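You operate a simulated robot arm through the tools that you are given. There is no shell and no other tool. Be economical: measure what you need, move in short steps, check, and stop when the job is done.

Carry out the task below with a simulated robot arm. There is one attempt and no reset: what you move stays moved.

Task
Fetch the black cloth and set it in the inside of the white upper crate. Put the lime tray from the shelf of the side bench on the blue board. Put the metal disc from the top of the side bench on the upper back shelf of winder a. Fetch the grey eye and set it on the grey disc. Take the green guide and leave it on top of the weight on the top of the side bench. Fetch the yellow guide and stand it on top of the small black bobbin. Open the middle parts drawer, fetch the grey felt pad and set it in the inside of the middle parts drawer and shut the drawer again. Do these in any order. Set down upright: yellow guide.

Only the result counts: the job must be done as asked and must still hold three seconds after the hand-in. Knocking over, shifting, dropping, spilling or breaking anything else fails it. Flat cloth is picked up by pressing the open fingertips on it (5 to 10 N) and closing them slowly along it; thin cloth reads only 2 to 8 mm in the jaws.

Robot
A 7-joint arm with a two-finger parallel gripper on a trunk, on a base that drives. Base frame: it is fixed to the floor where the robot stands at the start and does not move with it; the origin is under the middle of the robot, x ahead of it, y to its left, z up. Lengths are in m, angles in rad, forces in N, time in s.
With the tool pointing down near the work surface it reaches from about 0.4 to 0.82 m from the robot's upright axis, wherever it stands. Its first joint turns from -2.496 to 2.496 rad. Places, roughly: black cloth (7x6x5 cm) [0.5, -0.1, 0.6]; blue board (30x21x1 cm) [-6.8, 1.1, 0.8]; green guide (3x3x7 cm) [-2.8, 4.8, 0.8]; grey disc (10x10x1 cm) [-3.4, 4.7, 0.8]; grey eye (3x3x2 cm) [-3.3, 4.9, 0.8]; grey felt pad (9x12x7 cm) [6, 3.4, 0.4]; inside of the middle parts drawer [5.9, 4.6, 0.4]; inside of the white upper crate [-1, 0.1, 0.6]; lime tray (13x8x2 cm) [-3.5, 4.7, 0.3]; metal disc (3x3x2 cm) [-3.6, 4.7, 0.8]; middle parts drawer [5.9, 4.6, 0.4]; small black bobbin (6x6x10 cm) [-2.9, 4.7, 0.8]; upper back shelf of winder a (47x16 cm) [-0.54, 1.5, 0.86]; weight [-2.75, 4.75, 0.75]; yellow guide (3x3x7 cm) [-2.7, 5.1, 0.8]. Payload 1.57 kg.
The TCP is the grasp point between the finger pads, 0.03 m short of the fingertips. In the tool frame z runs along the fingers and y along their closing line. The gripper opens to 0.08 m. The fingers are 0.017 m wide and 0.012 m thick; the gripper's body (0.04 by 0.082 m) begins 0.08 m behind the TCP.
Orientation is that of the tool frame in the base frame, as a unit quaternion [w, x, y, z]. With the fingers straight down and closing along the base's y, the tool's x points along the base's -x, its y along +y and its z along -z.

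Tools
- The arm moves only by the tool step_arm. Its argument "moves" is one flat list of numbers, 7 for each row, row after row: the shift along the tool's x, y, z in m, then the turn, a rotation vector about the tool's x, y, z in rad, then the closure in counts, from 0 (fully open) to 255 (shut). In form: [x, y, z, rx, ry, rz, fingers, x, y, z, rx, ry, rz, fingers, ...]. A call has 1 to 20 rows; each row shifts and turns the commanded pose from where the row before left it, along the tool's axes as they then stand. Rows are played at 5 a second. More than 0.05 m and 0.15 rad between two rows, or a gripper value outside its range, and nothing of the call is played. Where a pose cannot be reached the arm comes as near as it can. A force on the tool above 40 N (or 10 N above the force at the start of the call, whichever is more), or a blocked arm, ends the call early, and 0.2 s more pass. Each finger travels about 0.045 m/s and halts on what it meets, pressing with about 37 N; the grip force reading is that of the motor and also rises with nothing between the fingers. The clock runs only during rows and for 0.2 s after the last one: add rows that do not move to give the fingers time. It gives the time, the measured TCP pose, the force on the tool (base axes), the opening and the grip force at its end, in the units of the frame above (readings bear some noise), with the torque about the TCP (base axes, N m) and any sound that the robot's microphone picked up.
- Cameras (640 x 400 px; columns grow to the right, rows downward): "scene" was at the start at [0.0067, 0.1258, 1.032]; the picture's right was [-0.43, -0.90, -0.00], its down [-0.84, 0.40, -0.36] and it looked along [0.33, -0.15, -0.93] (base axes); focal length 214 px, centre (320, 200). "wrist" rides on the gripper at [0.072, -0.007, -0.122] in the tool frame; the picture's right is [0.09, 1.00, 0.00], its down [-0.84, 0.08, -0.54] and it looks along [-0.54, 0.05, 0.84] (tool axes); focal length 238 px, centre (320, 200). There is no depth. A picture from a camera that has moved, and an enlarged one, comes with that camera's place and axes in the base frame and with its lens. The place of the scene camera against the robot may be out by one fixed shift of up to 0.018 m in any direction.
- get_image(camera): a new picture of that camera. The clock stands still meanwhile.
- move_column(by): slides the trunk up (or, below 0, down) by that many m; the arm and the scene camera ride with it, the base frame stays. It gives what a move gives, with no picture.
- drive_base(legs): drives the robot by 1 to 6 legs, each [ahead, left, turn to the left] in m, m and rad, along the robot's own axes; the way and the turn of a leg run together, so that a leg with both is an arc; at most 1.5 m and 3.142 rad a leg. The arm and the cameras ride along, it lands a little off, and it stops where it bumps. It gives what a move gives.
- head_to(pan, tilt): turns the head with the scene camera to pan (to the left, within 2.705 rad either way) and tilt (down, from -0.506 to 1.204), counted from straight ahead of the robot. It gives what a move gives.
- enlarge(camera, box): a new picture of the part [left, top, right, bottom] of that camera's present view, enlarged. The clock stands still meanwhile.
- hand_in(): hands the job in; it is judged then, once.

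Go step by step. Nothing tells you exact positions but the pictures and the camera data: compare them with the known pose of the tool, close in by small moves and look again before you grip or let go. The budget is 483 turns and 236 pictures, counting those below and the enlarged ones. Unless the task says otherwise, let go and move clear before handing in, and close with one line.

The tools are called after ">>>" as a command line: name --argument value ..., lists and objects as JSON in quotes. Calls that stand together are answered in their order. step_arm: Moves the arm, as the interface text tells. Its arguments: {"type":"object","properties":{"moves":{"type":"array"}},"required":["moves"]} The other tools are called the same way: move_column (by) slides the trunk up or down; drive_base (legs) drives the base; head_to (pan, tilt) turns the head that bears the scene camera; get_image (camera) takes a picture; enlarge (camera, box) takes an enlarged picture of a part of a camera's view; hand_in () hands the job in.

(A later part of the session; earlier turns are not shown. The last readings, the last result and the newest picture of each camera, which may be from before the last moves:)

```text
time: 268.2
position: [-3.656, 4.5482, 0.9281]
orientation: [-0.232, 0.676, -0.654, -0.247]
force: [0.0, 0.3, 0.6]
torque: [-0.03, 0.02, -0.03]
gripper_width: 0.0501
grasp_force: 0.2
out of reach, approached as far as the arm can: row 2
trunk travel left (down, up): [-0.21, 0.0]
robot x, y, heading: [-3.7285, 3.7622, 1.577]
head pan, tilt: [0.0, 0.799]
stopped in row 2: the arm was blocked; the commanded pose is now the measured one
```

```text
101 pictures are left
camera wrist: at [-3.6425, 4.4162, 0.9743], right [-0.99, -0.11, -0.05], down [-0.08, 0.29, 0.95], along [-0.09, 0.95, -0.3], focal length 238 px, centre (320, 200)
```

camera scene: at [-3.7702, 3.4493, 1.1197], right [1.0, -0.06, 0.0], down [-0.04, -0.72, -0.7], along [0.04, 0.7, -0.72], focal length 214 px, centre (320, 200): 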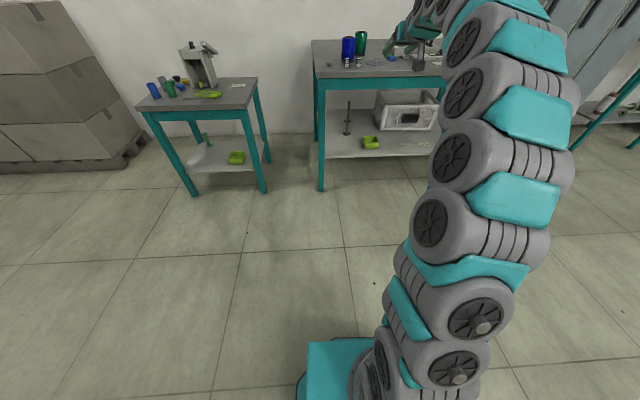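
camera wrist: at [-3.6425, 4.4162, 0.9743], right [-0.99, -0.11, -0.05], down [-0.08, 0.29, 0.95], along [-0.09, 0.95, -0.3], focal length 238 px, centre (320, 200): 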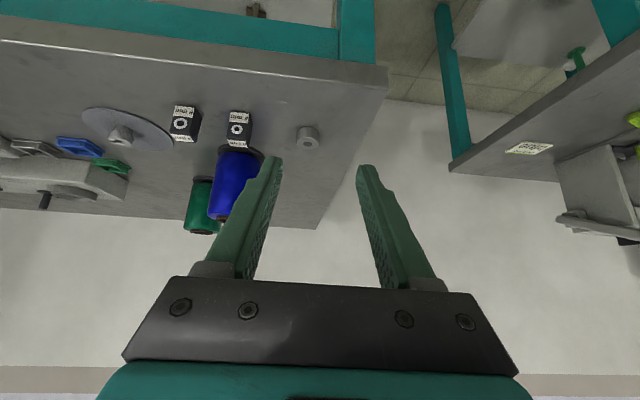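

>>> drive_base --legs '[[0.2, 0, 0]]'

>>> step_arm --moves '[0.0405, -0.003, -0.025, 0, 0, 0, 95, 0.0405, -0.003, -0.025, 0, 0, 0, 95, 0.0405, -0.003, -0.025, 0, 0, 0, 95]'

>>> get_image --camera "wrist"

```text
time: 269.8
position: [-3.6583, 4.7553, 0.9294]
orientation: [-0.234, 0.676, -0.653, -0.249]
force: [0.1, -0.1, -0.6]
torque: [-0.04, 0.0, -0.03]
gripper_width: 0.0503
grasp_force: 0.0
trunk travel left (down, up): [-0.21, 0.0]
robot x, y, heading: [-3.7327, 3.9607, 1.581]
head pan, tilt: [0.0, 0.799]
```

```text
time: 270.6
position: [-3.6448, 4.6171, 0.9128]
orientation: [-0.232, 0.677, -0.652, -0.248]
force: [0.0, -1.0, -0.3]
torque: [0.03, 0.02, 0.01]
gripper_width: 0.0501
grasp_force: 0.0
trunk travel left (down, up): [-0.21, 0.0]
robot x, y, heading: [-3.733, 3.9626, 1.577]
head pan, tilt: [0.0, 0.799]
```

```text
100 pictures are left
camera wrist: at [-3.6304, 4.4834, 0.9579], right [-0.99, -0.11, -0.05], down [-0.08, 0.29, 0.95], along [-0.09, 0.95, -0.3], focal length 238 px, centre (320, 200)
```

wrist: 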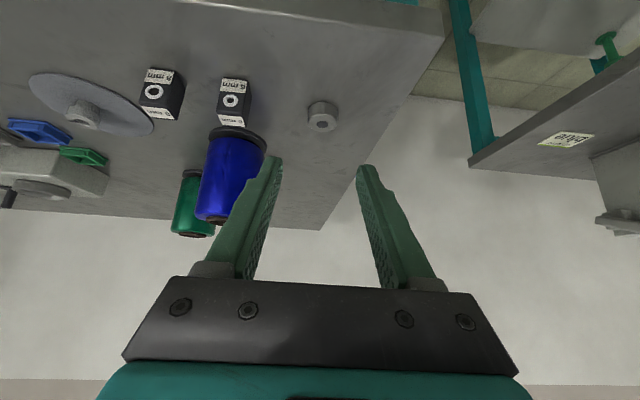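

>>> step_arm --moves '[0.0028, 0, 0.0331, 0, 0, 0, 95, 0.0028, 0, 0.0331, 0, 0, 0, 95, 0.0008, 0, 0.03, 0, 0, 0, 95, 0, 0, 0, 0, 0, 0, 95]'

>>> get_image --camera "wrist"

```text
time: 271.6
position: [-3.6458, 4.6737, 0.8304]
orientation: [-0.234, 0.676, -0.653, -0.248]
force: [-0.4, 0.5, 0.4]
torque: [0.0, 0.02, -0.04]
gripper_width: 0.0504
grasp_force: 0.1
trunk travel left (down, up): [-0.21, 0.0]
robot x, y, heading: [-3.7313, 3.9654, 1.571]
head pan, tilt: [0.0, 0.799]
```

```text
99 pictures are left
camera wrist: at [-3.6317, 4.5392, 0.8776], right [-0.99, -0.11, -0.05], down [-0.08, 0.29, 0.95], along [-0.09, 0.95, -0.3], focal length 238 px, centre (320, 200)
```

wrist: 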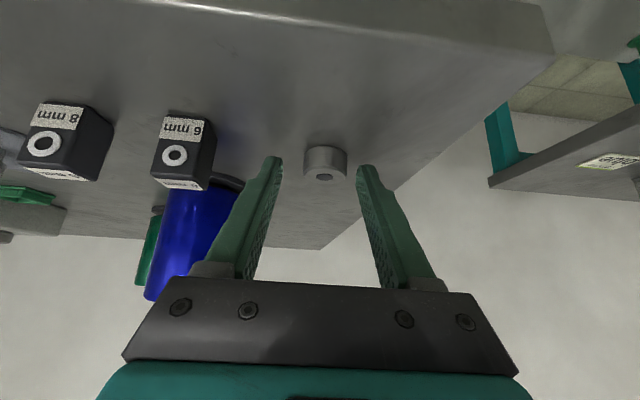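

>>> step_arm --moves '[-0.0032, 0.004, 0.004, 0, 0, 0, 95, 0, 0, 0, 0, 0, 0, 95, 0, 0, 0, 0, 0, 0, 130, 0, 0, 0, 0, 0, 0, 170, 0, 0, 0, 0, 0, 0, 255, 0, 0, 0, 0, 0, 0, 255]'

>>> get_image --camera "wrist"

```text
time: 273.0
position: [-3.6497, 4.6778, 0.8303]
orientation: [-0.233, 0.677, -0.652, -0.25]
force: [-0.3, 0.2, 0.8]
torque: [0.0, -0.01, 0.01]
gripper_width: 0.0285
grasp_force: 33.3
trunk travel left (down, up): [-0.21, 0.0]
robot x, y, heading: [-3.7337, 3.9658, 1.576]
head pan, tilt: [0.0, 0.799]
```

```text
98 pictures are left
camera wrist: at [-3.636, 4.5442, 0.8771], right [-0.99, -0.11, -0.05], down [-0.08, 0.29, 0.95], along [-0.09, 0.95, -0.3], focal length 238 px, centre (320, 200)
```

wrist: 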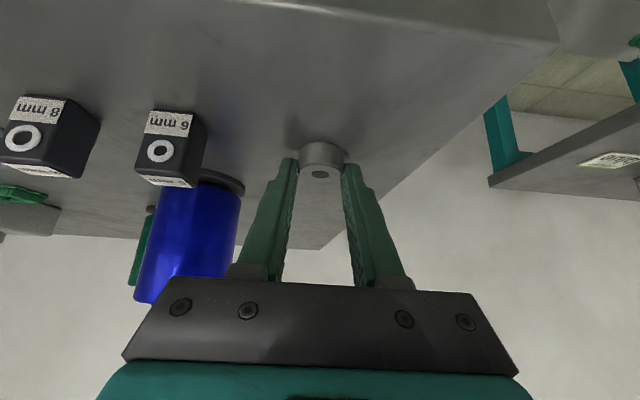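

Metal disc gripped. I lift, back away from the bench and turn round toward the winder.

>>> step_arm --moves '[-0.024, 0, -0.029, 0, 0, 0, 255, -0.024, 0, -0.029, 0, 0, 0, 255, -0.024, 0, -0.029, 0, 0, 0, 255, -0.02, 0, -0.024, 0, 0, 0, 255]'

>>> drive_base --legs '[[-0.6, 0, 0], [-1.1, -1.3, 0], [0, 0, -1.6], [0, 0, -1.54]]'

>>> get_image --camera "wrist"

```text
time: 274.0
position: [-3.6493, 4.6786, 0.9752]
orientation: [-0.234, 0.676, -0.653, -0.249]
force: [-0.7, -0.1, -0.4]
torque: [-0.01, 0.01, -0.01]
gripper_width: 0.0285
grasp_force: 36.4
trunk travel left (down, up): [-0.21, 0.0]
robot x, y, heading: [-3.7301, 3.9669, 1.576]
head pan, tilt: [0.0, 0.799]
```

```text
refused: leg 2 is longer than a leg can be; nothing moved
```

```text
97 pictures are left
camera wrist: at [-3.6349, 4.5439, 1.022], right [-0.99, -0.11, -0.05], down [-0.08, 0.29, 0.95], along [-0.09, 0.95, -0.3], focal length 238 px, centre (320, 200)
```

wrist: 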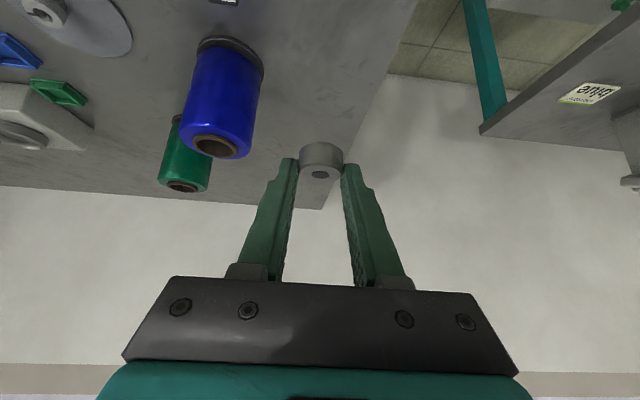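

>>> drive_base --legs '[[-0.6, 0, 0], [-0.6, -0.7, 0], [-0.5, -0.6, 0], [0, 0, -1.6], [0, 0, -1.54]]'

>>> head_to --pan 0.7 --tilt 0.6

>>> get_image --camera "scene"

```text
time: 293.0
position: [-2.4849, 1.5922, 0.9751]
orientation: [0.255, 0.635, 0.693, -0.227]
force: [-0.9, 0.1, 0.7]
torque: [0.04, -0.02, 0.02]
gripper_width: 0.0284
grasp_force: 37.2
trunk travel left (down, up): [-0.21, 0.0]
robot x, y, heading: [-2.435, 2.3071, -1.514]
head pan, tilt: [0.0, 0.799]
```

```text
time: 294.0
position: [-2.4848, 1.5929, 0.9753]
orientation: [0.255, 0.635, 0.693, -0.227]
force: [0.5, 0.3, -0.6]
torque: [0.02, 0.02, -0.01]
gripper_width: 0.0284
grasp_force: 36.7
trunk travel left (down, up): [-0.21, 0.0]
robot x, y, heading: [-2.4352, 2.3028, -1.509]
head pan, tilt: [0.7, 0.6]
```

```text
96 pictures are left
camera scene: at [-2.2248, 2.3025, 1.1365], right [-0.73, -0.69, 0.0], down [-0.39, 0.41, -0.82], along [0.57, -0.6, -0.57], focal length 214 px, centre (320, 200)
```

scene: 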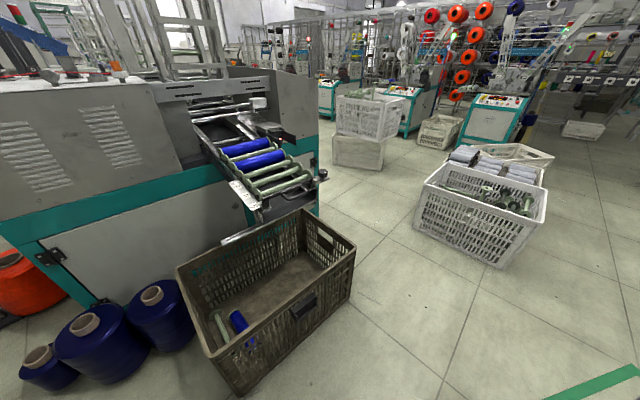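

>>> drive_base --legs '[[1.0, 0.08, -0.06], [0, 0.66, 0], [0.3, 0.12, 0], [0.19, 0.55, 0], [0, 0.7, 0]]'

>>> head_to --pan -2.6 --tilt 0.7

>>> get_image --camera "scene"

```text
time: 310.7
position: [-0.3549, 0.1157, 0.9766]
orientation: [0.254, 0.64, 0.689, -0.229]
force: [1.0, -0.5, -0.7]
torque: [-0.01, 0.01, 0.01]
gripper_width: 0.0284
grasp_force: 36.9
trunk travel left (down, up): [-0.21, 0.0]
robot x, y, heading: [-0.3023, 0.8314, -1.53]
head pan, tilt: [0.7, 0.6]
```

```text
time: 313.5
position: [-0.3561, 0.1167, 0.9748]
orientation: [0.253, 0.64, 0.688, -0.228]
force: [0.2, -0.9, -1.5]
torque: [0.04, 0.02, 0.01]
gripper_width: 0.0287
grasp_force: 37.3
trunk travel left (down, up): [-0.21, 0.0]
robot x, y, heading: [-0.2976, 0.8337, -1.53]
head pan, tilt: [-2.601, 0.7]
```

```text
95 pictures are left
camera scene: at [-0.1904, 0.9579, 1.1279], right [0.83, 0.55, 0.0], down [0.35, -0.54, -0.77], along [-0.42, 0.64, -0.64], focal length 214 px, centre (320, 200)
```

scene: 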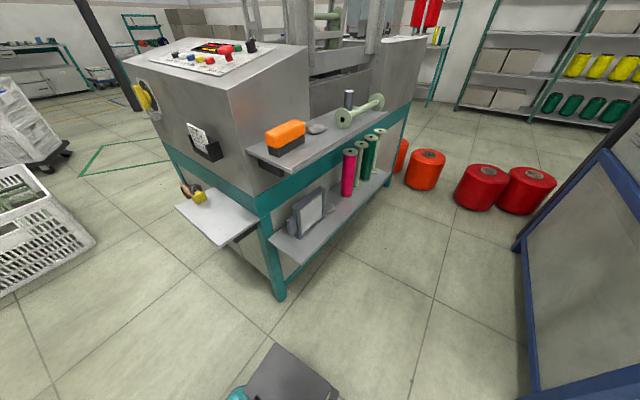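

>>> enlarge --camera "scene" --box '[230, 80, 406, 190]'

```text
3.64 times, centred on (318, 135) of scene
camera zoom: at [-0.1904, 0.9579, 1.1279], right [0.83, 0.55, 0.0], down [0.35, -0.54, -0.77], along [-0.42, 0.64, -0.64], focal length 780 px, centre (327, 436)
```

zoom: 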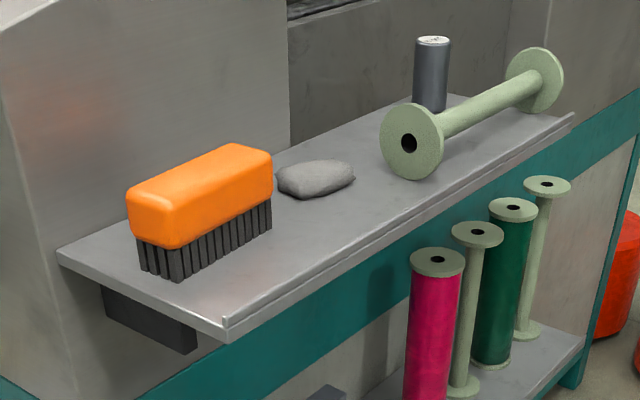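

Shelf has free space in front of the stone, around (-0.51,1.42). I back into the gap beside the shelf.

>>> drive_base --legs '[[-0.25, 0.15, -0.04], [-0.36, 0.16, 0]]'

>>> head_to --pan -1.5 --tilt 0.7

>>> get_image --camera "scene"

```text
time: 317.6
position: [-0.0747, 0.7407, 0.9752]
orientation: [0.247, 0.657, 0.673, -0.234]
force: [0.8, 0.2, -1.0]
torque: [0.01, -0.03, -0.02]
gripper_width: 0.0285
grasp_force: 36.9
trunk travel left (down, up): [-0.21, 0.0]
robot x, y, heading: [0.0157, 1.4494, -1.577]
head pan, tilt: [-2.601, 0.7]
```

```text
time: 318.9
position: [-0.0755, 0.7403, 0.9755]
orientation: [0.247, 0.657, 0.672, -0.235]
force: [0.1, 1.0, -0.7]
torque: [-0.01, -0.03, 0.04]
gripper_width: 0.0285
grasp_force: 37.3
trunk travel left (down, up): [-0.21, 0.0]
robot x, y, heading: [0.0169, 1.4517, -1.577]
head pan, tilt: [-1.499, 0.7]
```

```text
93 pictures are left
camera scene: at [0.0894, 1.494, 1.1279], right [-0.06, 1.0, 0.0], down [0.64, 0.04, -0.76], along [-0.76, -0.05, -0.64], focal length 214 px, centre (320, 200)
```

scene: 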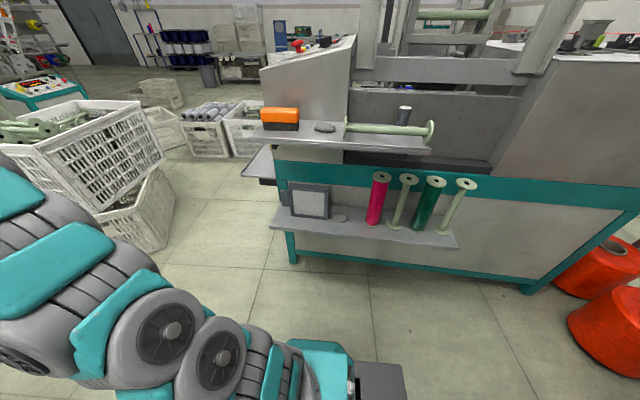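

>>> step_arm --moves '[0.0334, 0, -0.0276, 0, 0, 0, 255, 0.0334, 0, -0.0276, 0, 0, 0, 255, 0.0334, 0, -0.0276, 0, 0, 0, 255, 0.0334, 0, -0.0276, 0, 0, 0, 255, 0.0334, 0, -0.0276, 0, 0, 0, 255, 0.0334, 0, -0.0276, 0, 0, 0, 255]'

```text
time: 320.3
position: [-0.0811, 1.0022, 0.972]
orientation: [0.247, 0.657, 0.672, -0.234]
force: [-0.2, 0.2, -1.0]
torque: [0.01, 0.0, -0.04]
gripper_width: 0.0286
grasp_force: 37.3
trunk travel left (down, up): [-0.21, 0.0]
robot x, y, heading: [0.0119, 1.4501, -1.576]
head pan, tilt: [-1.499, 0.7]
```

>>> step_arm --moves '[0.0104, -0.0441, -0.0086, 0.0637, -0.0009, 0.0769, 255, 0.0104, -0.0441, -0.0086, 0.0637, -0.0009, 0.0769, 255, 0.0104, -0.0441, -0.0086, 0.0637, -0.0009, 0.0769, 255, 0.0104, -0.0441, -0.0086, 0.0637, -0.0009, 0.0769, 255, 0.0104, -0.0441, -0.0086, 0.0637, -0.0009, 0.0769, 255, 0.0104, -0.0441, -0.0086, 0.0637, -0.0009, 0.0769, 255, 0.0104, -0.0441, -0.0086, 0.0637, -0.0009, 0.0769, 255]'

```text
time: 321.9
position: [-0.3495, 1.1725, 0.9722]
orientation: [0.153, 0.848, 0.406, -0.304]
force: [0.4, 0.5, -0.4]
torque: [-0.01, -0.01, -0.02]
gripper_width: 0.0288
grasp_force: 37.2
trunk travel left (down, up): [-0.21, 0.0]
robot x, y, heading: [0.022, 1.4501, -1.579]
head pan, tilt: [-1.499, 0.7]
```

>>> step_arm --moves '[0.0104, -0.0441, -0.0086, 0.0637, -0.0009, 0.0769, 255, 0.0104, -0.0441, -0.0086, 0.0637, -0.0009, 0.0769, 255, 0.0104, -0.0441, -0.0086, 0.0637, -0.0009, 0.0769, 255, 0.0104, -0.0441, -0.0086, 0.0637, -0.0009, 0.0769, 255, 0.0104, -0.0441, -0.0086, 0.0637, -0.0009, 0.0769, 255, 0.0104, -0.0441, -0.0086, 0.0637, -0.0009, 0.0769, 255]'

>>> get_image --camera "wrist"

>>> enlarge --camera "scene" --box '[240, 80, 448, 210]'

```text
time: 323.3
position: [-0.4403, 1.4224, 0.9659]
orientation: [0.057, 0.931, 0.137, -0.334]
force: [-0.5, 0.2, 0.0]
torque: [0.0, 0.03, 0.01]
gripper_width: 0.0284
grasp_force: 36.7
trunk travel left (down, up): [-0.21, 0.0]
robot x, y, heading: [0.0181, 1.4479, -1.578]
head pan, tilt: [-1.499, 0.7]
```

```text
92 pictures are left
camera wrist: at [-0.3138, 1.4684, 1.013], right [0.36, -0.93, -0.04], down [-0.27, -0.15, 0.95], along [-0.89, -0.33, -0.3], focal length 238 px, centre (320, 200)
```

wrist: 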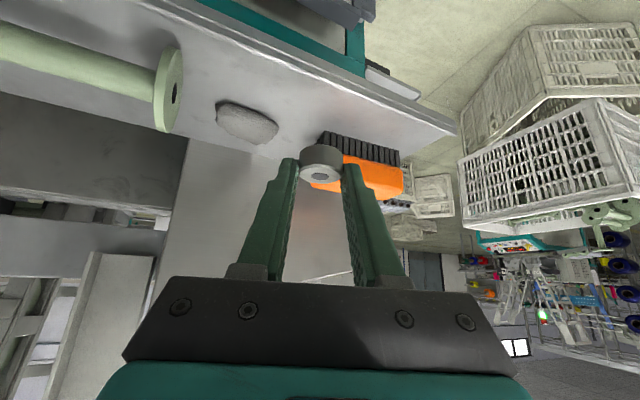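

```text
3.08 times, centred on (344, 145) of scene
camera zoom: at [0.0893, 1.4941, 1.1279], right [-0.06, 1.0, 0.0], down [0.64, 0.04, -0.76], along [-0.76, -0.05, -0.64], focal length 660 px, centre (246, 369)
```

zoom: 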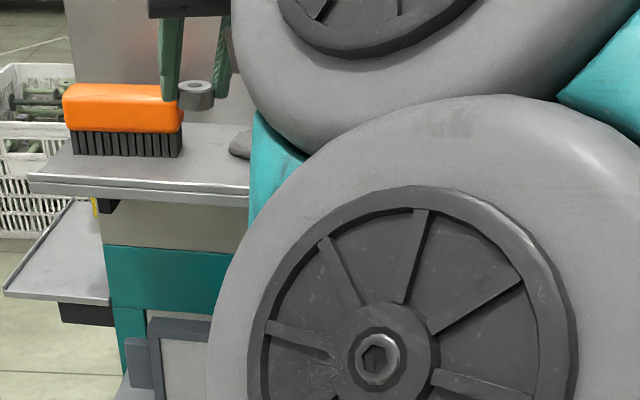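

Target spot: about (-0.49,1.42), in front of stone and brush. I move above it.

>>> step_arm --moves '[0.0022, -0.0068, 0.0357, 0, 0, 0, 255, 0.0022, -0.0068, 0.0357, 0, 0, 0, 255, 0, 0, 0, 0, 0, 0, 255]'

>>> get_image --camera "wrist"

>>> enlarge --camera "scene" --box '[250, 95, 346, 155]'

```text
time: 324.1
position: [-0.4854, 1.4259, 0.9073]
orientation: [0.057, 0.931, 0.138, -0.334]
force: [-0.2, 0.1, -0.5]
torque: [0.0, -0.01, -0.01]
gripper_width: 0.0286
grasp_force: 37.1
trunk travel left (down, up): [-0.21, 0.0]
robot x, y, heading: [0.0201, 1.4485, -1.579]
head pan, tilt: [-1.499, 0.7]
```

```text
90 pictures are left
camera wrist: at [-0.3599, 1.4712, 0.9537], right [0.36, -0.93, -0.05], down [-0.27, -0.15, 0.95], along [-0.89, -0.33, -0.3], focal length 238 px, centre (320, 200)
```

wrist: 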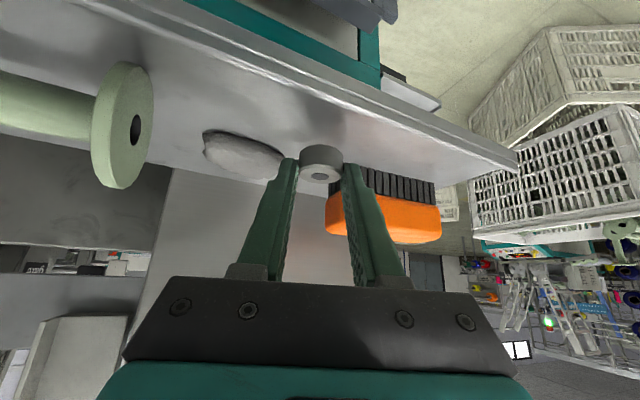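

```text
6.67 times, centred on (298, 125) of scene
camera zoom: at [0.0893, 1.4942, 1.1279], right [-0.06, 1.0, 0.0], down [0.64, 0.04, -0.76], along [-0.76, -0.05, -0.64], focal length 1430 px, centre (467, 700)
```

zoom: 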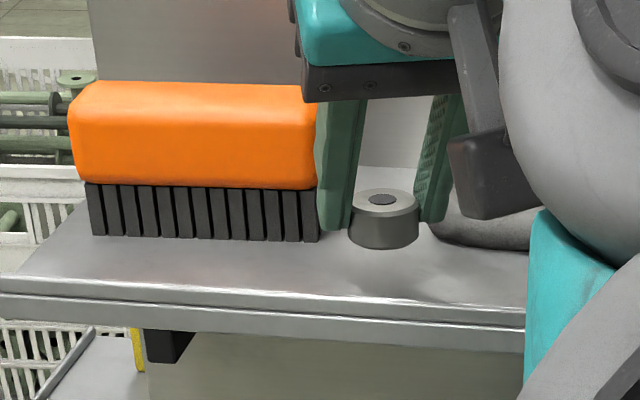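

>>> step_arm --moves '[0.0051, 0, 0.0062, 0, 0, 0, 255, 0, 0, 0, 0, 0, 0, 255]'

>>> step_arm --moves '[0.0019, 0, 0.0023, 0, 0, 0, 255, 0, 0, 0, 0, 0, 0, 255]'

>>> step_arm --moves '[0.0013, 0, 0.0015, 0, 0, 0, 255, 0, 0, 0, 0, 0, 0, 255]'

```text
time: 324.7
position: [-0.4853, 1.426, 0.8992]
orientation: [0.056, 0.931, 0.137, -0.334]
force: [0.2, 0.4, -0.5]
torque: [-0.04, 0.02, -0.02]
gripper_width: 0.0287
grasp_force: 37.1
trunk travel left (down, up): [-0.21, 0.0]
robot x, y, heading: [0.0176, 1.4473, -1.578]
head pan, tilt: [-1.499, 0.7]
```

```text
time: 325.3
position: [-0.4858, 1.4265, 0.8975]
orientation: [0.057, 0.93, 0.137, -0.335]
force: [-0.5, 0.1, -0.3]
torque: [0.0, -0.02, 0.0]
gripper_width: 0.0288
grasp_force: 37.2
trunk travel left (down, up): [-0.21, 0.0]
robot x, y, heading: [0.0159, 1.4544, -1.577]
head pan, tilt: [-1.499, 0.7]
```

```text
time: 325.9
position: [-0.4859, 1.4263, 0.8957]
orientation: [0.056, 0.931, 0.137, -0.335]
force: [0.7, 0.5, 0.1]
torque: [-0.02, 0.01, 0.01]
gripper_width: 0.0286
grasp_force: 37.0
trunk travel left (down, up): [-0.21, 0.0]
robot x, y, heading: [0.0184, 1.4517, -1.58]
head pan, tilt: [-1.499, 0.7]
```

>>> step_arm --moves '[0.0013, 0, 0.0015, 0, 0, 0, 255, 0, 0, 0, 0, 0, 0, 255]'

>>> step_arm --moves '[0.0013, 0, 0.0015, 0, 0, 0, 255, 0, 0, 0, 0, 0, 0, 255]'

>>> enlarge --camera "scene" --box '[250, 95, 346, 155]'

```text
time: 326.5
position: [-0.4863, 1.4254, 0.894]
orientation: [0.056, 0.93, 0.136, -0.335]
force: [0.2, 0.6, 0.0]
torque: [-0.02, 0.0, 0.0]
gripper_width: 0.0288
grasp_force: 37.1
trunk travel left (down, up): [-0.21, 0.0]
robot x, y, heading: [0.0169, 1.4542, -1.583]
head pan, tilt: [-1.499, 0.7]
```

```text
time: 327.1
position: [-0.4848, 1.4263, 0.8922]
orientation: [0.057, 0.93, 0.137, -0.335]
force: [0.8, 0.4, 0.0]
torque: [0.04, 0.01, 0.02]
gripper_width: 0.0284
grasp_force: 37.0
trunk travel left (down, up): [-0.21, 0.0]
robot x, y, heading: [0.0164, 1.4509, -1.579]
head pan, tilt: [-1.499, 0.7]
```

```text
6.67 times, centred on (298, 125) of scene
camera zoom: at [0.0893, 1.4942, 1.1279], right [-0.06, 1.0, 0.0], down [0.64, 0.04, -0.76], along [-0.76, -0.05, -0.64], focal length 1430 px, centre (467, 700)
```

zoom: 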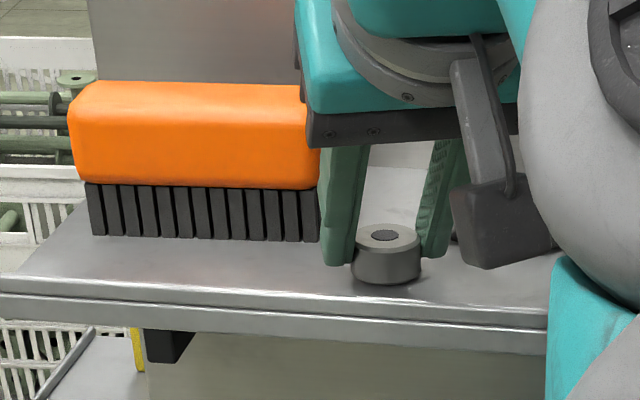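

>>> step_arm --moves '[0.0013, 0, 0.0015, 0, 0, 0, 255, 0, 0, 0, 0, 0, 0, 255]'

>>> step_arm --moves '[0.0013, 0, 0.0015, 0, 0, 0, 255, 0, 0, 0, 0, 0, 0, 255]'

```text
time: 327.7
position: [-0.4852, 1.4265, 0.8896]
orientation: [0.057, 0.93, 0.137, -0.336]
force: [-1.7, -1.6, 4.5]
torque: [0.0, 0.15, 0.03]
gripper_width: 0.0285
grasp_force: 36.7
trunk travel left (down, up): [-0.21, 0.0]
robot x, y, heading: [0.0159, 1.4513, -1.578]
head pan, tilt: [-1.499, 0.7]
```

```text
time: 328.3
position: [-0.4855, 1.4267, 0.8908]
orientation: [0.057, 0.93, 0.136, -0.336]
force: [1.1, -1.4, 21.6]
torque: [-0.04, 0.26, 0.0]
gripper_width: 0.0286
grasp_force: 36.9
trunk travel left (down, up): [-0.21, 0.0]
robot x, y, heading: [0.0152, 1.4479, -1.579]
head pan, tilt: [-1.499, 0.7]
```

Contact. I unload 2 mm, open a little and retreat.

>>> step_arm --moves '[-0.0012, 0, -0.0014, 0, 0, 0, 255, 0, 0, 0, 0, 0, 0, 160, 0, 0, 0, 0, 0, 0, 135, 0, 0, 0, 0, 0, 0, 125, 0, 0, 0, 0, 0, 0, 125, 0, 0, -0.02, 0, 0, 0, 125, -0.005, 0, -0.03, 0, 0, 0, 125, -0.01, 0, -0.03, 0, 0, 0, 125]'

>>> enlarge --camera "scene" --box '[250, 95, 346, 155]'

```text
time: 330.1
position: [-0.4468, 1.4391, 0.9606]
orientation: [0.057, 0.931, 0.137, -0.334]
force: [-0.5, -0.2, -0.2]
torque: [-0.03, -0.01, 0.0]
gripper_width: 0.0408
grasp_force: 0.1
trunk travel left (down, up): [-0.21, 0.0]
robot x, y, heading: [0.016, 1.4482, -1.578]
head pan, tilt: [-1.499, 0.7]
```

```text
6.67 times, centred on (298, 125) of scene
camera zoom: at [0.0893, 1.4942, 1.1279], right [-0.06, 1.0, 0.0], down [0.64, 0.04, -0.76], along [-0.76, -0.05, -0.64], focal length 1430 px, centre (467, 700)
```

zoom: 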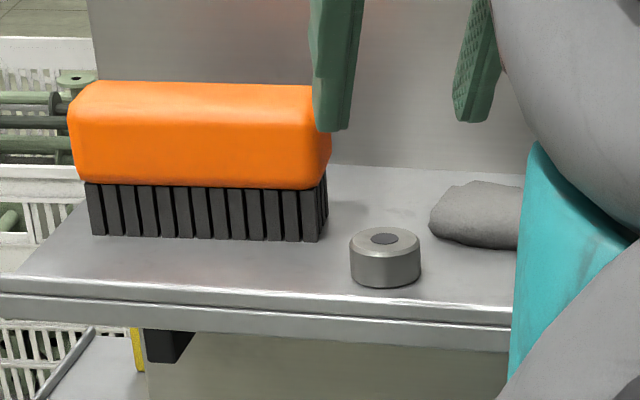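

Metal disc placed. I swing the arm back to the robot's front and look east for the route to the drawers.

>>> step_arm --moves '[-0.0087, 0.045, 0.0072, -0.0637, 0.0012, -0.077, 125, -0.0087, 0.045, 0.0072, -0.0637, 0.0012, -0.077, 125, -0.0087, 0.045, 0.0072, -0.0637, 0.0012, -0.077, 125, -0.0087, 0.045, 0.0072, -0.0637, 0.0012, -0.077, 125, -0.0087, 0.045, 0.0072, -0.0637, 0.0012, -0.077, 125, -0.0087, 0.045, 0.0072, -0.0637, 0.0012, -0.077, 125, -0.0087, 0.045, 0.0072, -0.0637, 0.0012, -0.077, 125, -0.0087, 0.045, 0.0072, -0.0637, 0.0012, -0.077, 125, -0.0087, 0.045, 0.0072, -0.0637, 0.0012, -0.077, 125, -0.0087, 0.045, 0.0072, -0.0637, 0.0012, -0.077, 125, -0.0087, 0.045, 0.0072, -0.0637, 0.0012, -0.077, 125, -0.0087, 0.045, 0.0072, -0.0637, 0.0012, -0.077, 125]'

>>> drive_base --legs '[[0.5, 0, 0]]'

>>> head_to --pan 1.6 --tilt 0.4

>>> get_image --camera "scene"

```text
time: 332.7
position: [-0.1483, 1.0088, 0.9699]
orientation: [0.235, 0.69, 0.639, -0.244]
force: [-0.3, 0.1, -0.3]
torque: [-0.01, -0.01, -0.02]
gripper_width: 0.0407
grasp_force: 0.0
trunk travel left (down, up): [-0.21, 0.0]
robot x, y, heading: [0.0186, 1.4529, -1.577]
head pan, tilt: [-1.499, 0.7]
```

```text
time: 335.7
position: [-0.1559, 0.4978, 0.9693]
orientation: [0.235, 0.691, 0.638, -0.246]
force: [-0.4, 0.3, 0.0]
torque: [0.0, -0.01, 0.01]
gripper_width: 0.0408
grasp_force: 0.0
trunk travel left (down, up): [-0.21, 0.0]
robot x, y, heading: [0.0124, 0.9387, -1.574]
head pan, tilt: [-1.499, 0.7]
```

```text
time: 338.4
position: [-0.1554, 0.498, 0.9694]
orientation: [0.235, 0.691, 0.638, -0.246]
force: [-0.5, -0.2, 1.2]
torque: [0.0, -0.02, 0.03]
gripper_width: 0.0407
grasp_force: 0.1
trunk travel left (down, up): [-0.21, 0.0]
robot x, y, heading: [0.0161, 0.9358, -1.581]
head pan, tilt: [1.6, 0.4]
```

```text
86 pictures are left
camera scene: at [0.2627, 0.9904, 1.1548], right [0.02, -1.0, 0.0], down [-0.39, -0.01, -0.92], along [0.92, 0.02, -0.39], focal length 214 px, centre (320, 200)
```

scene: 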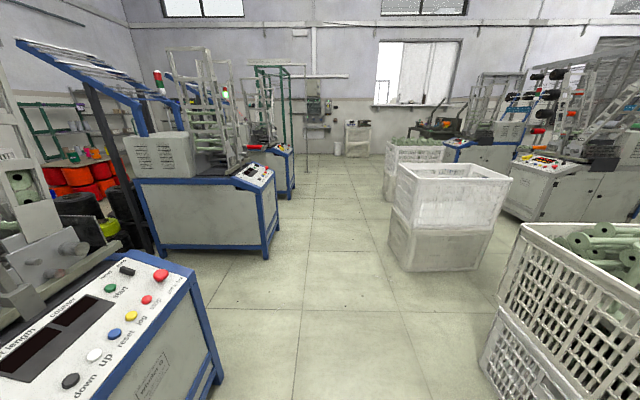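

The aisle along y≈0.95 is clear. I turn east and drive.

>>> drive_base --legs '[[0, 0, 1.58], [1.5, 0, 0], [1.5, 0, 0]]'

>>> head_to --pan 0.5 --tilt 0.35

>>> get_image --camera "scene"

```text
time: 356.6
position: [3.4398, 0.7706, 0.9696]
orientation: [0.339, 0.041, 0.94, -0.009]
force: [0.3, -0.2, -0.1]
torque: [0.0, 0.03, 0.0]
gripper_width: 0.0407
grasp_force: 0.1
trunk travel left (down, up): [-0.21, 0.0]
robot x, y, heading: [2.9978, 0.9438, -0.024]
head pan, tilt: [1.6, 0.4]
```

```text
time: 358.0
position: [3.4394, 0.7695, 0.9697]
orientation: [0.339, 0.041, 0.94, -0.008]
force: [-0.1, 0.5, 0.3]
torque: [-0.04, 0.0, 0.0]
gripper_width: 0.0409
grasp_force: 0.1
trunk travel left (down, up): [-0.21, 0.0]
robot x, y, heading: [3.0001, 0.9411, -0.022]
head pan, tilt: [0.499, 0.351]
```

```text
85 pictures are left
camera scene: at [3.0402, 1.1358, 1.1593], right [0.46, -0.89, 0.0], down [-0.3, -0.16, -0.94], along [0.83, 0.43, -0.34], focal length 214 px, centre (320, 200)
```

scene: 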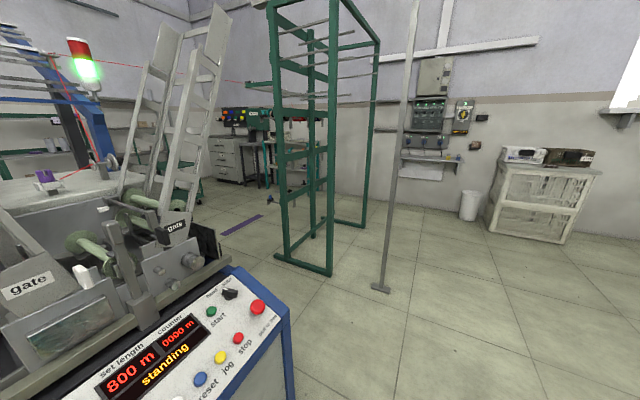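

The drawer cabinet is visible at about (5.95,4.7). I continue along the aisle past the pole and frame, then look north.

>>> drive_base --legs '[[1.4, 0, 0.02], [1.4, -0.02, 0]]'

>>> drive_base --legs '[[0, 0, 1.57]]'

>>> head_to --pan 0.0 --tilt 0.4

>>> get_image --camera "scene"

```text
time: 371.0
position: [6.2013, 0.7253, 0.9699]
orientation: [0.337, 0.038, 0.941, -0.007]
force: [-8.8, -0.3, 3.1]
torque: [0.1, 0.03, 0.23]
gripper_width: 0.0407
grasp_force: 0.2
trunk travel left (down, up): [-0.21, 0.0]
robot x, y, heading: [5.7626, 0.8951, -0.013]
head pan, tilt: [0.499, 0.351]
stopped in leg 2: the force on the tool passed its limit at 59 N (the readings are from after the stop); the commanded pose is now the measured one
```

```text
time: 371.9
position: [6.2011, 0.7316, 0.9707]
orientation: [0.336, 0.03, 0.941, -0.009]
force: [-8.9, -7.7, 2.2]
torque: [-0.12, 0.11, -0.06]
gripper_width: 0.034
grasp_force: 0.1
trunk travel left (down, up): [-0.21, 0.0]
robot x, y, heading: [5.7646, 0.8943, 0.012]
head pan, tilt: [0.499, 0.351]
stopped in leg 1: the force on the tool passed its limit at 47 N (the readings are from after the stop); the commanded pose is now the measured one
```

```text
time: 372.9
position: [6.2018, 0.7326, 0.9703]
orientation: [0.336, 0.028, 0.941, -0.006]
force: [-14.1, -7.8, 5.1]
torque: [-0.09, 0.15, 0.08]
gripper_width: 0.0325
grasp_force: 0.1
trunk travel left (down, up): [-0.21, 0.0]
robot x, y, heading: [5.7627, 0.8937, 0.011]
head pan, tilt: [0.0, 0.4]
```

```text
84 pictures are left
camera scene: at [5.8081, 1.044, 1.1549], right [0.01, -1.0, 0.0], down [-0.39, -0.01, -0.92], along [0.92, 0.01, -0.39], focal length 214 px, centre (320, 200)
```

scene: 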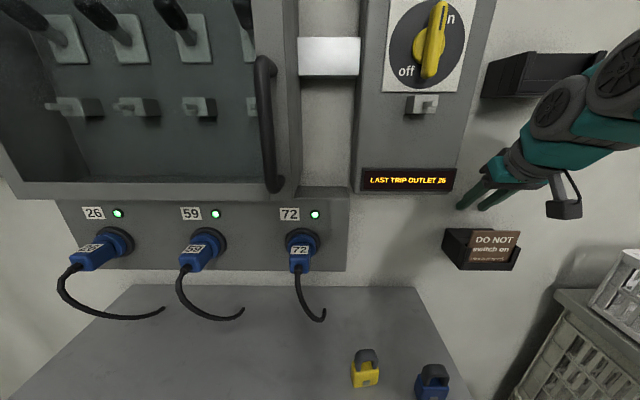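

The fingertips touched the east wall (x≈6.25). I back off straight, then turn.

>>> drive_base --legs '[[-0.25, 0, 0]]'

>>> get_image --camera "scene"

```text
time: 374.7
position: [5.9487, 0.7282, 0.9692]
orientation: [0.335, 0.029, 0.942, -0.007]
force: [0.0, -0.4, -0.7]
torque: [-0.02, 0.03, 0.0]
gripper_width: 0.0408
grasp_force: 0.1
trunk travel left (down, up): [-0.21, 0.0]
robot x, y, heading: [5.5094, 0.8895, 0.014]
head pan, tilt: [0.0, 0.4]
```

```text
83 pictures are left
camera scene: at [5.5549, 1.0412, 1.1548], right [0.01, -1.0, 0.0], down [-0.39, 0.0, -0.92], along [0.92, 0.01, -0.39], focal length 214 px, centre (320, 200)
```

scene: 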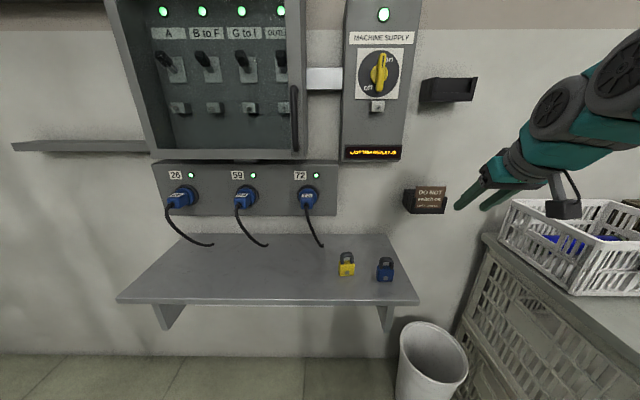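

>>> drive_base --legs '[[0, 0, 1.555], [0.1, -0.2, 0]]'

>>> get_image --camera "scene"

```text
time: 380.3
position: [5.8671, 1.44, 0.9691]
orientation: [0.242, -0.647, 0.685, 0.233]
force: [-0.2, -0.3, 0.7]
torque: [-0.02, 0.0, -0.01]
gripper_width: 0.0408
grasp_force: 0.1
trunk travel left (down, up): [-0.21, 0.0]
robot x, y, heading: [5.7092, 0.9953, 1.588]
head pan, tilt: [0.0, 0.4]
```

```text
82 pictures are left
camera scene: at [5.5637, 1.0375, 1.1548], right [1.0, 0.02, 0.0], down [0.01, -0.39, -0.92], along [-0.02, 0.92, -0.39], focal length 214 px, centre (320, 200)
```

scene: 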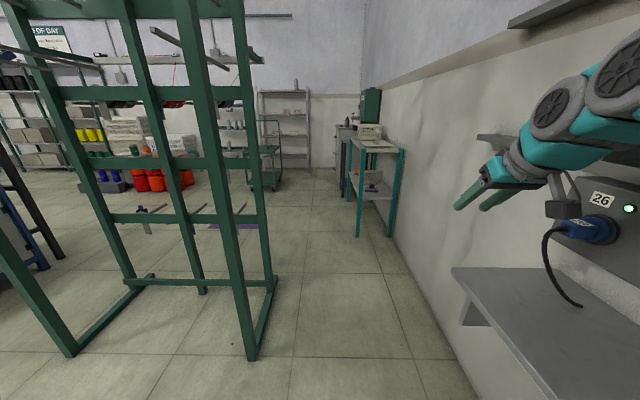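

The corridor north is open; a teal table stands by the wall at y≈2.9–3.9, and the cabinet beyond. I drive up.

>>> drive_base --legs '[[0.3, 0.2, -0.018], [1.0, 0, 0], [0.7, 0.15, 0]]'

>>> head_to --pan -0.9 --tilt 0.6

>>> get_image --camera "scene"

```text
time: 391.0
position: [5.4771, 3.455, 0.9702]
orientation: [0.241, -0.65, 0.682, 0.233]
force: [0.2, 0.1, 0.1]
torque: [-0.05, 0.02, 0.03]
gripper_width: 0.0408
grasp_force: 0.1
trunk travel left (down, up): [-0.21, 0.0]
robot x, y, heading: [5.3215, 3.012, 1.595]
head pan, tilt: [0.0, 0.4]
```

```text
time: 392.2
position: [5.4782, 3.455, 0.9691]
orientation: [0.241, -0.649, 0.682, 0.234]
force: [0.7, -0.2, 0.2]
torque: [0.0, 0.0, -0.03]
gripper_width: 0.0409
grasp_force: 0.0
trunk travel left (down, up): [-0.21, 0.0]
robot x, y, heading: [5.3209, 3.0101, 1.595]
head pan, tilt: [-0.901, 0.6]
```

```text
81 pictures are left
camera scene: at [5.247, 3.0144, 1.1366], right [0.64, -0.77, 0.0], down [-0.43, -0.36, -0.83], along [0.63, 0.53, -0.56], focal length 214 px, centre (320, 200)
```

scene: 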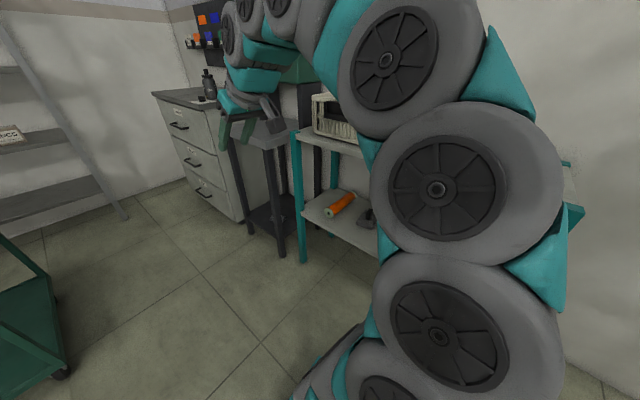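

>>> drive_base --legs '[[0, 0.2, 0], [0, 0, -1.595]]'

>>> head_to --pan 0.35 --tilt 0.6

>>> get_image --camera "scene"

```text
time: 397.6
position: [5.5608, 2.8569, 0.9686]
orientation: [0.335, 0.016, 0.942, -0.003]
force: [-0.6, -0.2, -0.2]
torque: [0.0, 0.02, 0.04]
gripper_width: 0.0409
grasp_force: 0.0
trunk travel left (down, up): [-0.21, 0.0]
robot x, y, heading: [5.1188, 3.0056, 0.04]
head pan, tilt: [-0.901, 0.6]
```

```text
time: 399.0
position: [5.5614, 2.8574, 0.9695]
orientation: [0.335, 0.017, 0.942, -0.003]
force: [-0.4, -0.4, 0.6]
torque: [-0.01, 0.04, 0.02]
gripper_width: 0.0407
grasp_force: 0.1
trunk travel left (down, up): [-0.21, 0.0]
robot x, y, heading: [5.117, 3.0072, 0.041]
head pan, tilt: [0.351, 0.6]
```

```text
80 pictures are left
camera scene: at [5.1483, 3.1875, 1.1366], right [0.38, -0.92, 0.0], down [-0.52, -0.21, -0.83], along [0.76, 0.31, -0.56], focal length 214 px, centre (320, 200)
```

scene: 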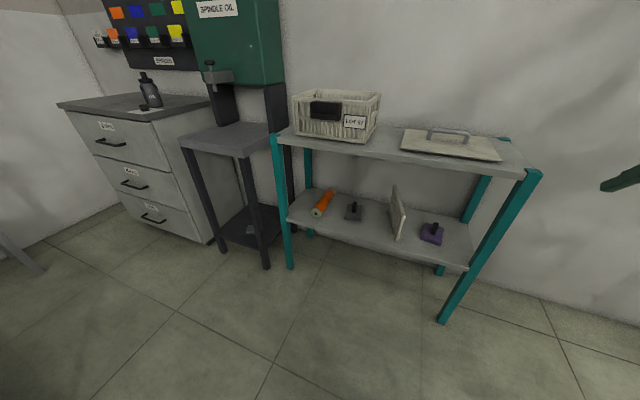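

>>> enlarge --camera "scene" --box '[270, 160, 478, 290]'

>>> enlarge --camera "scene" --box '[50, 80, 258, 260]'

```text
3.08 times, centred on (374, 225) of scene
camera zoom: at [5.1483, 3.1875, 1.1366], right [0.38, -0.92, 0.0], down [-0.52, -0.21, -0.83], along [0.76, 0.31, -0.56], focal length 660 px, centre (154, 123)
```

zoom: 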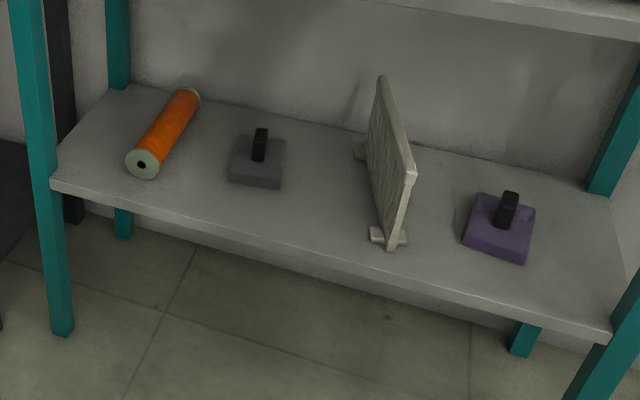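

```text
2.22 times, centred on (154, 170) of scene
camera zoom: at [5.1483, 3.1875, 1.1366], right [0.38, -0.92, 0.0], down [-0.52, -0.21, -0.83], along [0.76, 0.31, -0.56], focal length 477 px, centre (689, 267)
```

zoom: 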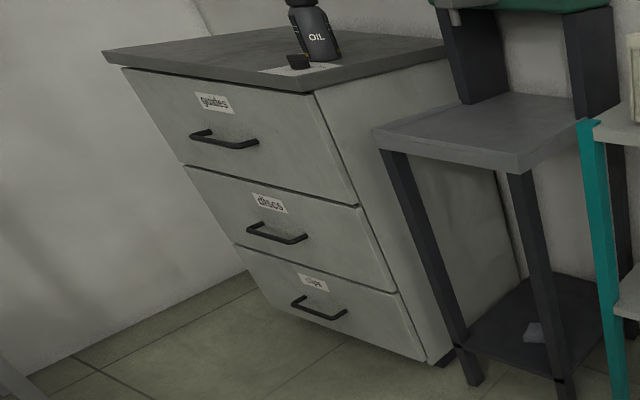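

Grey felt pad has a black handle: good to grip. Middle drawer ("discs") has a bar handle. I check the space in front of the cabinet (green cart).

>>> head_to --pan 1.2 --tilt 0.6

>>> get_image --camera "scene"

```text
time: 400.2
position: [5.5615, 2.8557, 0.97]
orientation: [0.335, 0.016, 0.942, -0.003]
force: [0.2, -0.6, -1.0]
torque: [-0.04, 0.0, 0.01]
gripper_width: 0.0407
grasp_force: 0.0
trunk travel left (down, up): [-0.21, 0.0]
robot x, y, heading: [5.1164, 3.0053, 0.044]
head pan, tilt: [1.201, 0.6]
```

```text
77 pictures are left
camera scene: at [5.0953, 3.2375, 1.1366], right [0.95, -0.32, 0.0], down [-0.18, -0.53, -0.83], along [0.27, 0.78, -0.56], focal length 214 px, centre (320, 200)
```

scene: 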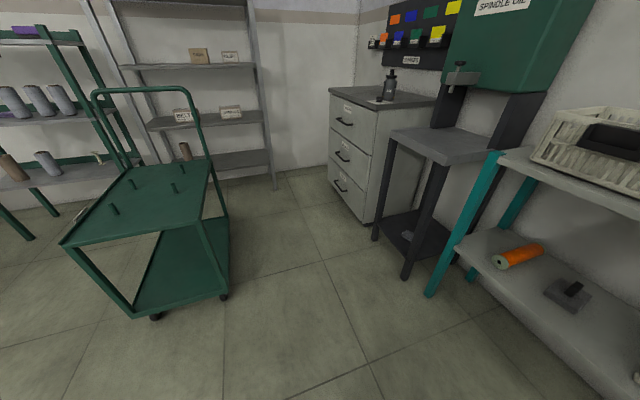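

Space: cart's right edge x≈4.83, cabinet front x≈5.85, middle handle ≈(5.82,4.77,0.42). I drive north facing the cabinet, keeping the arm in.

>>> drive_base --legs '[[0.08, 0.0, -0.044], [0, 0.9, 0], [0, 0.82, 0]]'

>>> head_to --pan 0.0 --tilt 0.7

>>> get_image --camera "scene"

```text
time: 409.6
position: [5.6473, 4.564, 0.97]
orientation: [0.335, 0.03, 0.942, -0.008]
force: [-0.7, -0.4, 0.4]
torque: [0.04, -0.03, -0.01]
gripper_width: 0.0405
grasp_force: 0.1
trunk travel left (down, up): [-0.21, 0.0]
robot x, y, heading: [5.2068, 4.7286, 0.011]
head pan, tilt: [1.201, 0.6]
```

```text
time: 411.0
position: [5.648, 4.5661, 0.9705]
orientation: [0.336, 0.029, 0.942, -0.008]
force: [0.2, 0.7, 0.9]
torque: [-0.04, -0.03, -0.02]
gripper_width: 0.0406
grasp_force: 0.0
trunk travel left (down, up): [-0.21, 0.0]
robot x, y, heading: [5.2076, 4.7295, 0.006]
head pan, tilt: [0.0, 0.7]
```

```text
76 pictures are left
camera scene: at [5.2469, 4.8781, 1.1279], right [0.01, -1.0, 0.0], down [-0.64, -0.01, -0.77], along [0.76, 0.01, -0.64], focal length 214 px, centre (320, 200)
```

scene: 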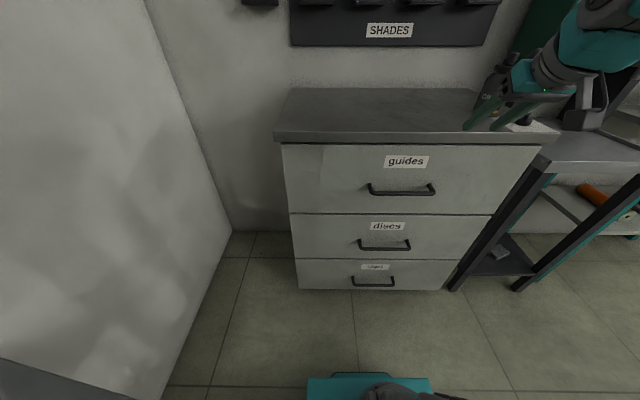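

Middle handle ≈(5.79,4.625,0.435). I lower the trunk, tilt the tool forward and roll it 90° to grip the horizontal bar from the front.

>>> move_column --by -0.2

>>> step_arm --moves '[0, 0, 0, 0, -0.149, 0, 100, 0, 0, 0, 0, -0.149, 0, 100, 0, 0, 0, 0, 0, -0.143, 100, 0, 0, 0, 0, 0, -0.143, 100, 0, 0, 0, 0, 0, -0.143, 100, 0, 0, 0, 0, 0, -0.143, 100, 0, 0, 0, 0, 0, -0.143, 100, 0, 0, 0, 0, 0, -0.143, 100, 0, 0, 0, 0, 0, -0.143, 100, 0, 0, 0, 0, 0, -0.143, 100, 0, 0, 0, 0, 0, -0.143, 100, 0, 0, 0, 0, 0, -0.143, 100, 0, 0, 0, 0, 0, -0.143, 100]'

>>> get_image --camera "wrist"

```text
time: 413.1
position: [5.649, 4.5658, 0.7702]
orientation: [0.337, 0.03, 0.941, -0.008]
force: [-1.0, -1.5, -0.4]
torque: [-0.02, 0.04, 0.0]
gripper_width: 0.0408
grasp_force: 0.0
trunk travel left (down, up): [-0.01, 0.2]
robot x, y, heading: [5.2071, 4.7277, 0.012]
head pan, tilt: [0.0, 0.7]
```

```text
time: 415.9
position: [5.6472, 4.5655, 0.7698]
orientation: [0.325, -0.604, 0.642, -0.344]
force: [0.7, 0.8, -0.4]
torque: [-0.03, -0.01, 0.02]
gripper_width: 0.0486
grasp_force: 0.1
trunk travel left (down, up): [-0.01, 0.2]
robot x, y, heading: [5.2052, 4.7268, 0.009]
head pan, tilt: [0.0, 0.7]
```

```text
75 pictures are left
camera wrist: at [5.5468, 4.499, 0.8416], right [-0.56, -0.06, -0.83], down [-0.44, 0.86, 0.24], along [0.7, 0.5, -0.51], focal length 238 px, centre (320, 200)
```

wrist: 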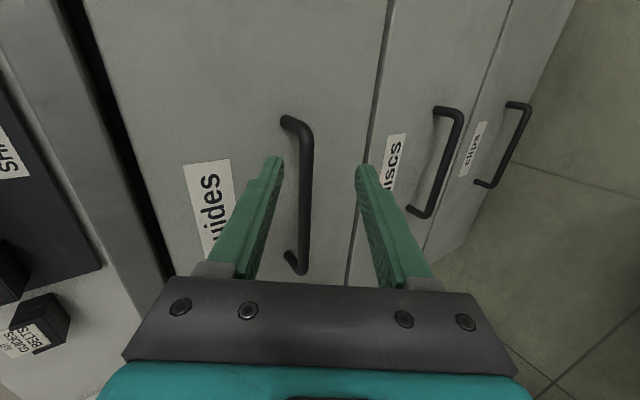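

>>> step_arm --moves '[-0.0135, 0.0405, 0.0187, 0, 0, 0, 100, -0.0135, 0.0405, 0.0187, 0, 0, 0, 100, -0.0135, 0.0405, 0.0187, 0, 0, 0, 100, -0.0135, 0.0405, 0.0187, 0, 0, 0, 100, -0.0135, 0.0405, 0.0187, 0, 0, 0, 100]'

>>> get_image --camera "wrist"

```text
time: 417.1
position: [5.6211, 4.6251, 0.598]
orientation: [0.327, -0.609, 0.64, -0.337]
force: [-0.1, -0.6, 0.0]
torque: [-0.01, 0.0, 0.02]
gripper_width: 0.0486
grasp_force: 0.1
out of reach, approached as far as the arm can: row 4, 5
trunk travel left (down, up): [-0.01, 0.2]
robot x, y, heading: [5.2036, 4.7284, 0.007]
head pan, tilt: [0.0, 0.7]
```

```text
74 pictures are left
camera wrist: at [5.5228, 4.5563, 0.6705], right [-0.56, -0.06, -0.82], down [-0.45, 0.86, 0.25], along [0.69, 0.51, -0.51], focal length 238 px, centre (320, 200)
```

wrist: 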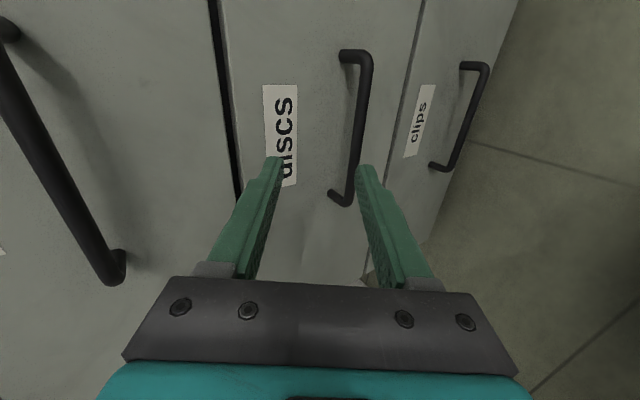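

The arm is too close here. A better stand is diagonal, south-west of the drawer: I move south and turn left 45°.

>>> drive_base --legs '[[0, -0.62, 0], [0, 0, 0.8]]'

>>> step_arm --moves '[0, 0, 0, 0.0003, 0.111, 0.074, 100, 0, 0, 0, 0.0003, 0.111, 0.074, 100, 0, 0, 0, 0.0003, 0.111, 0.074, 100, 0, 0, 0, 0.0003, 0.111, 0.074, 100, 0, 0, 0, 0.0003, 0.111, 0.074, 100, 0, 0, 0, 0.0003, 0.111, 0.074, 100]'

>>> get_image --camera "wrist"

```text
time: 422.7
position: [5.5708, 4.3525, 0.5985]
orientation: [-0.435, 0.816, -0.338, 0.175]
force: [0.8, -0.1, 0.2]
torque: [-0.01, 0.0, 0.01]
gripper_width: 0.0486
grasp_force: 0.2
trunk travel left (down, up): [-0.01, 0.2]
robot x, y, heading: [5.2175, 4.1153, 0.845]
head pan, tilt: [0.0, 0.7]
```

```text
time: 424.0
position: [5.5075, 4.4136, 0.5565]
orientation: [-0.35, 0.716, -0.589, 0.134]
force: [-0.4, -0.5, 1.1]
torque: [-0.01, 0.02, 0.03]
gripper_width: 0.0488
grasp_force: 0.1
trunk travel left (down, up): [-0.01, 0.2]
robot x, y, heading: [5.2139, 4.1157, 0.845]
head pan, tilt: [0.0, 0.7]
stopped in row 6: the arm was blocked; the commanded pose is now the measured one
```

```text
73 pictures are left
camera wrist: at [5.4598, 4.3035, 0.6325], right [-0.72, -0.14, -0.68], down [-0.61, 0.59, 0.52], along [0.33, 0.79, -0.52], focal length 238 px, centre (320, 200)
```

wrist: 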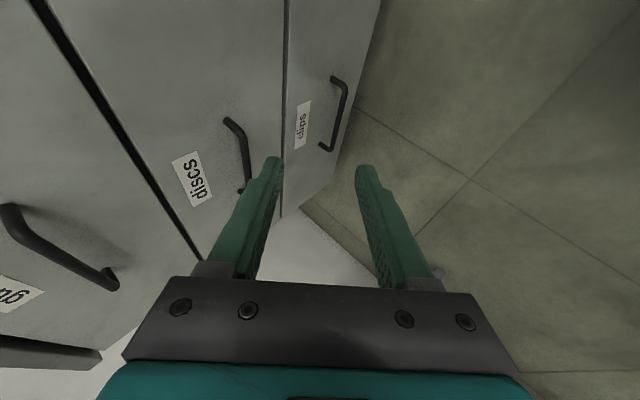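

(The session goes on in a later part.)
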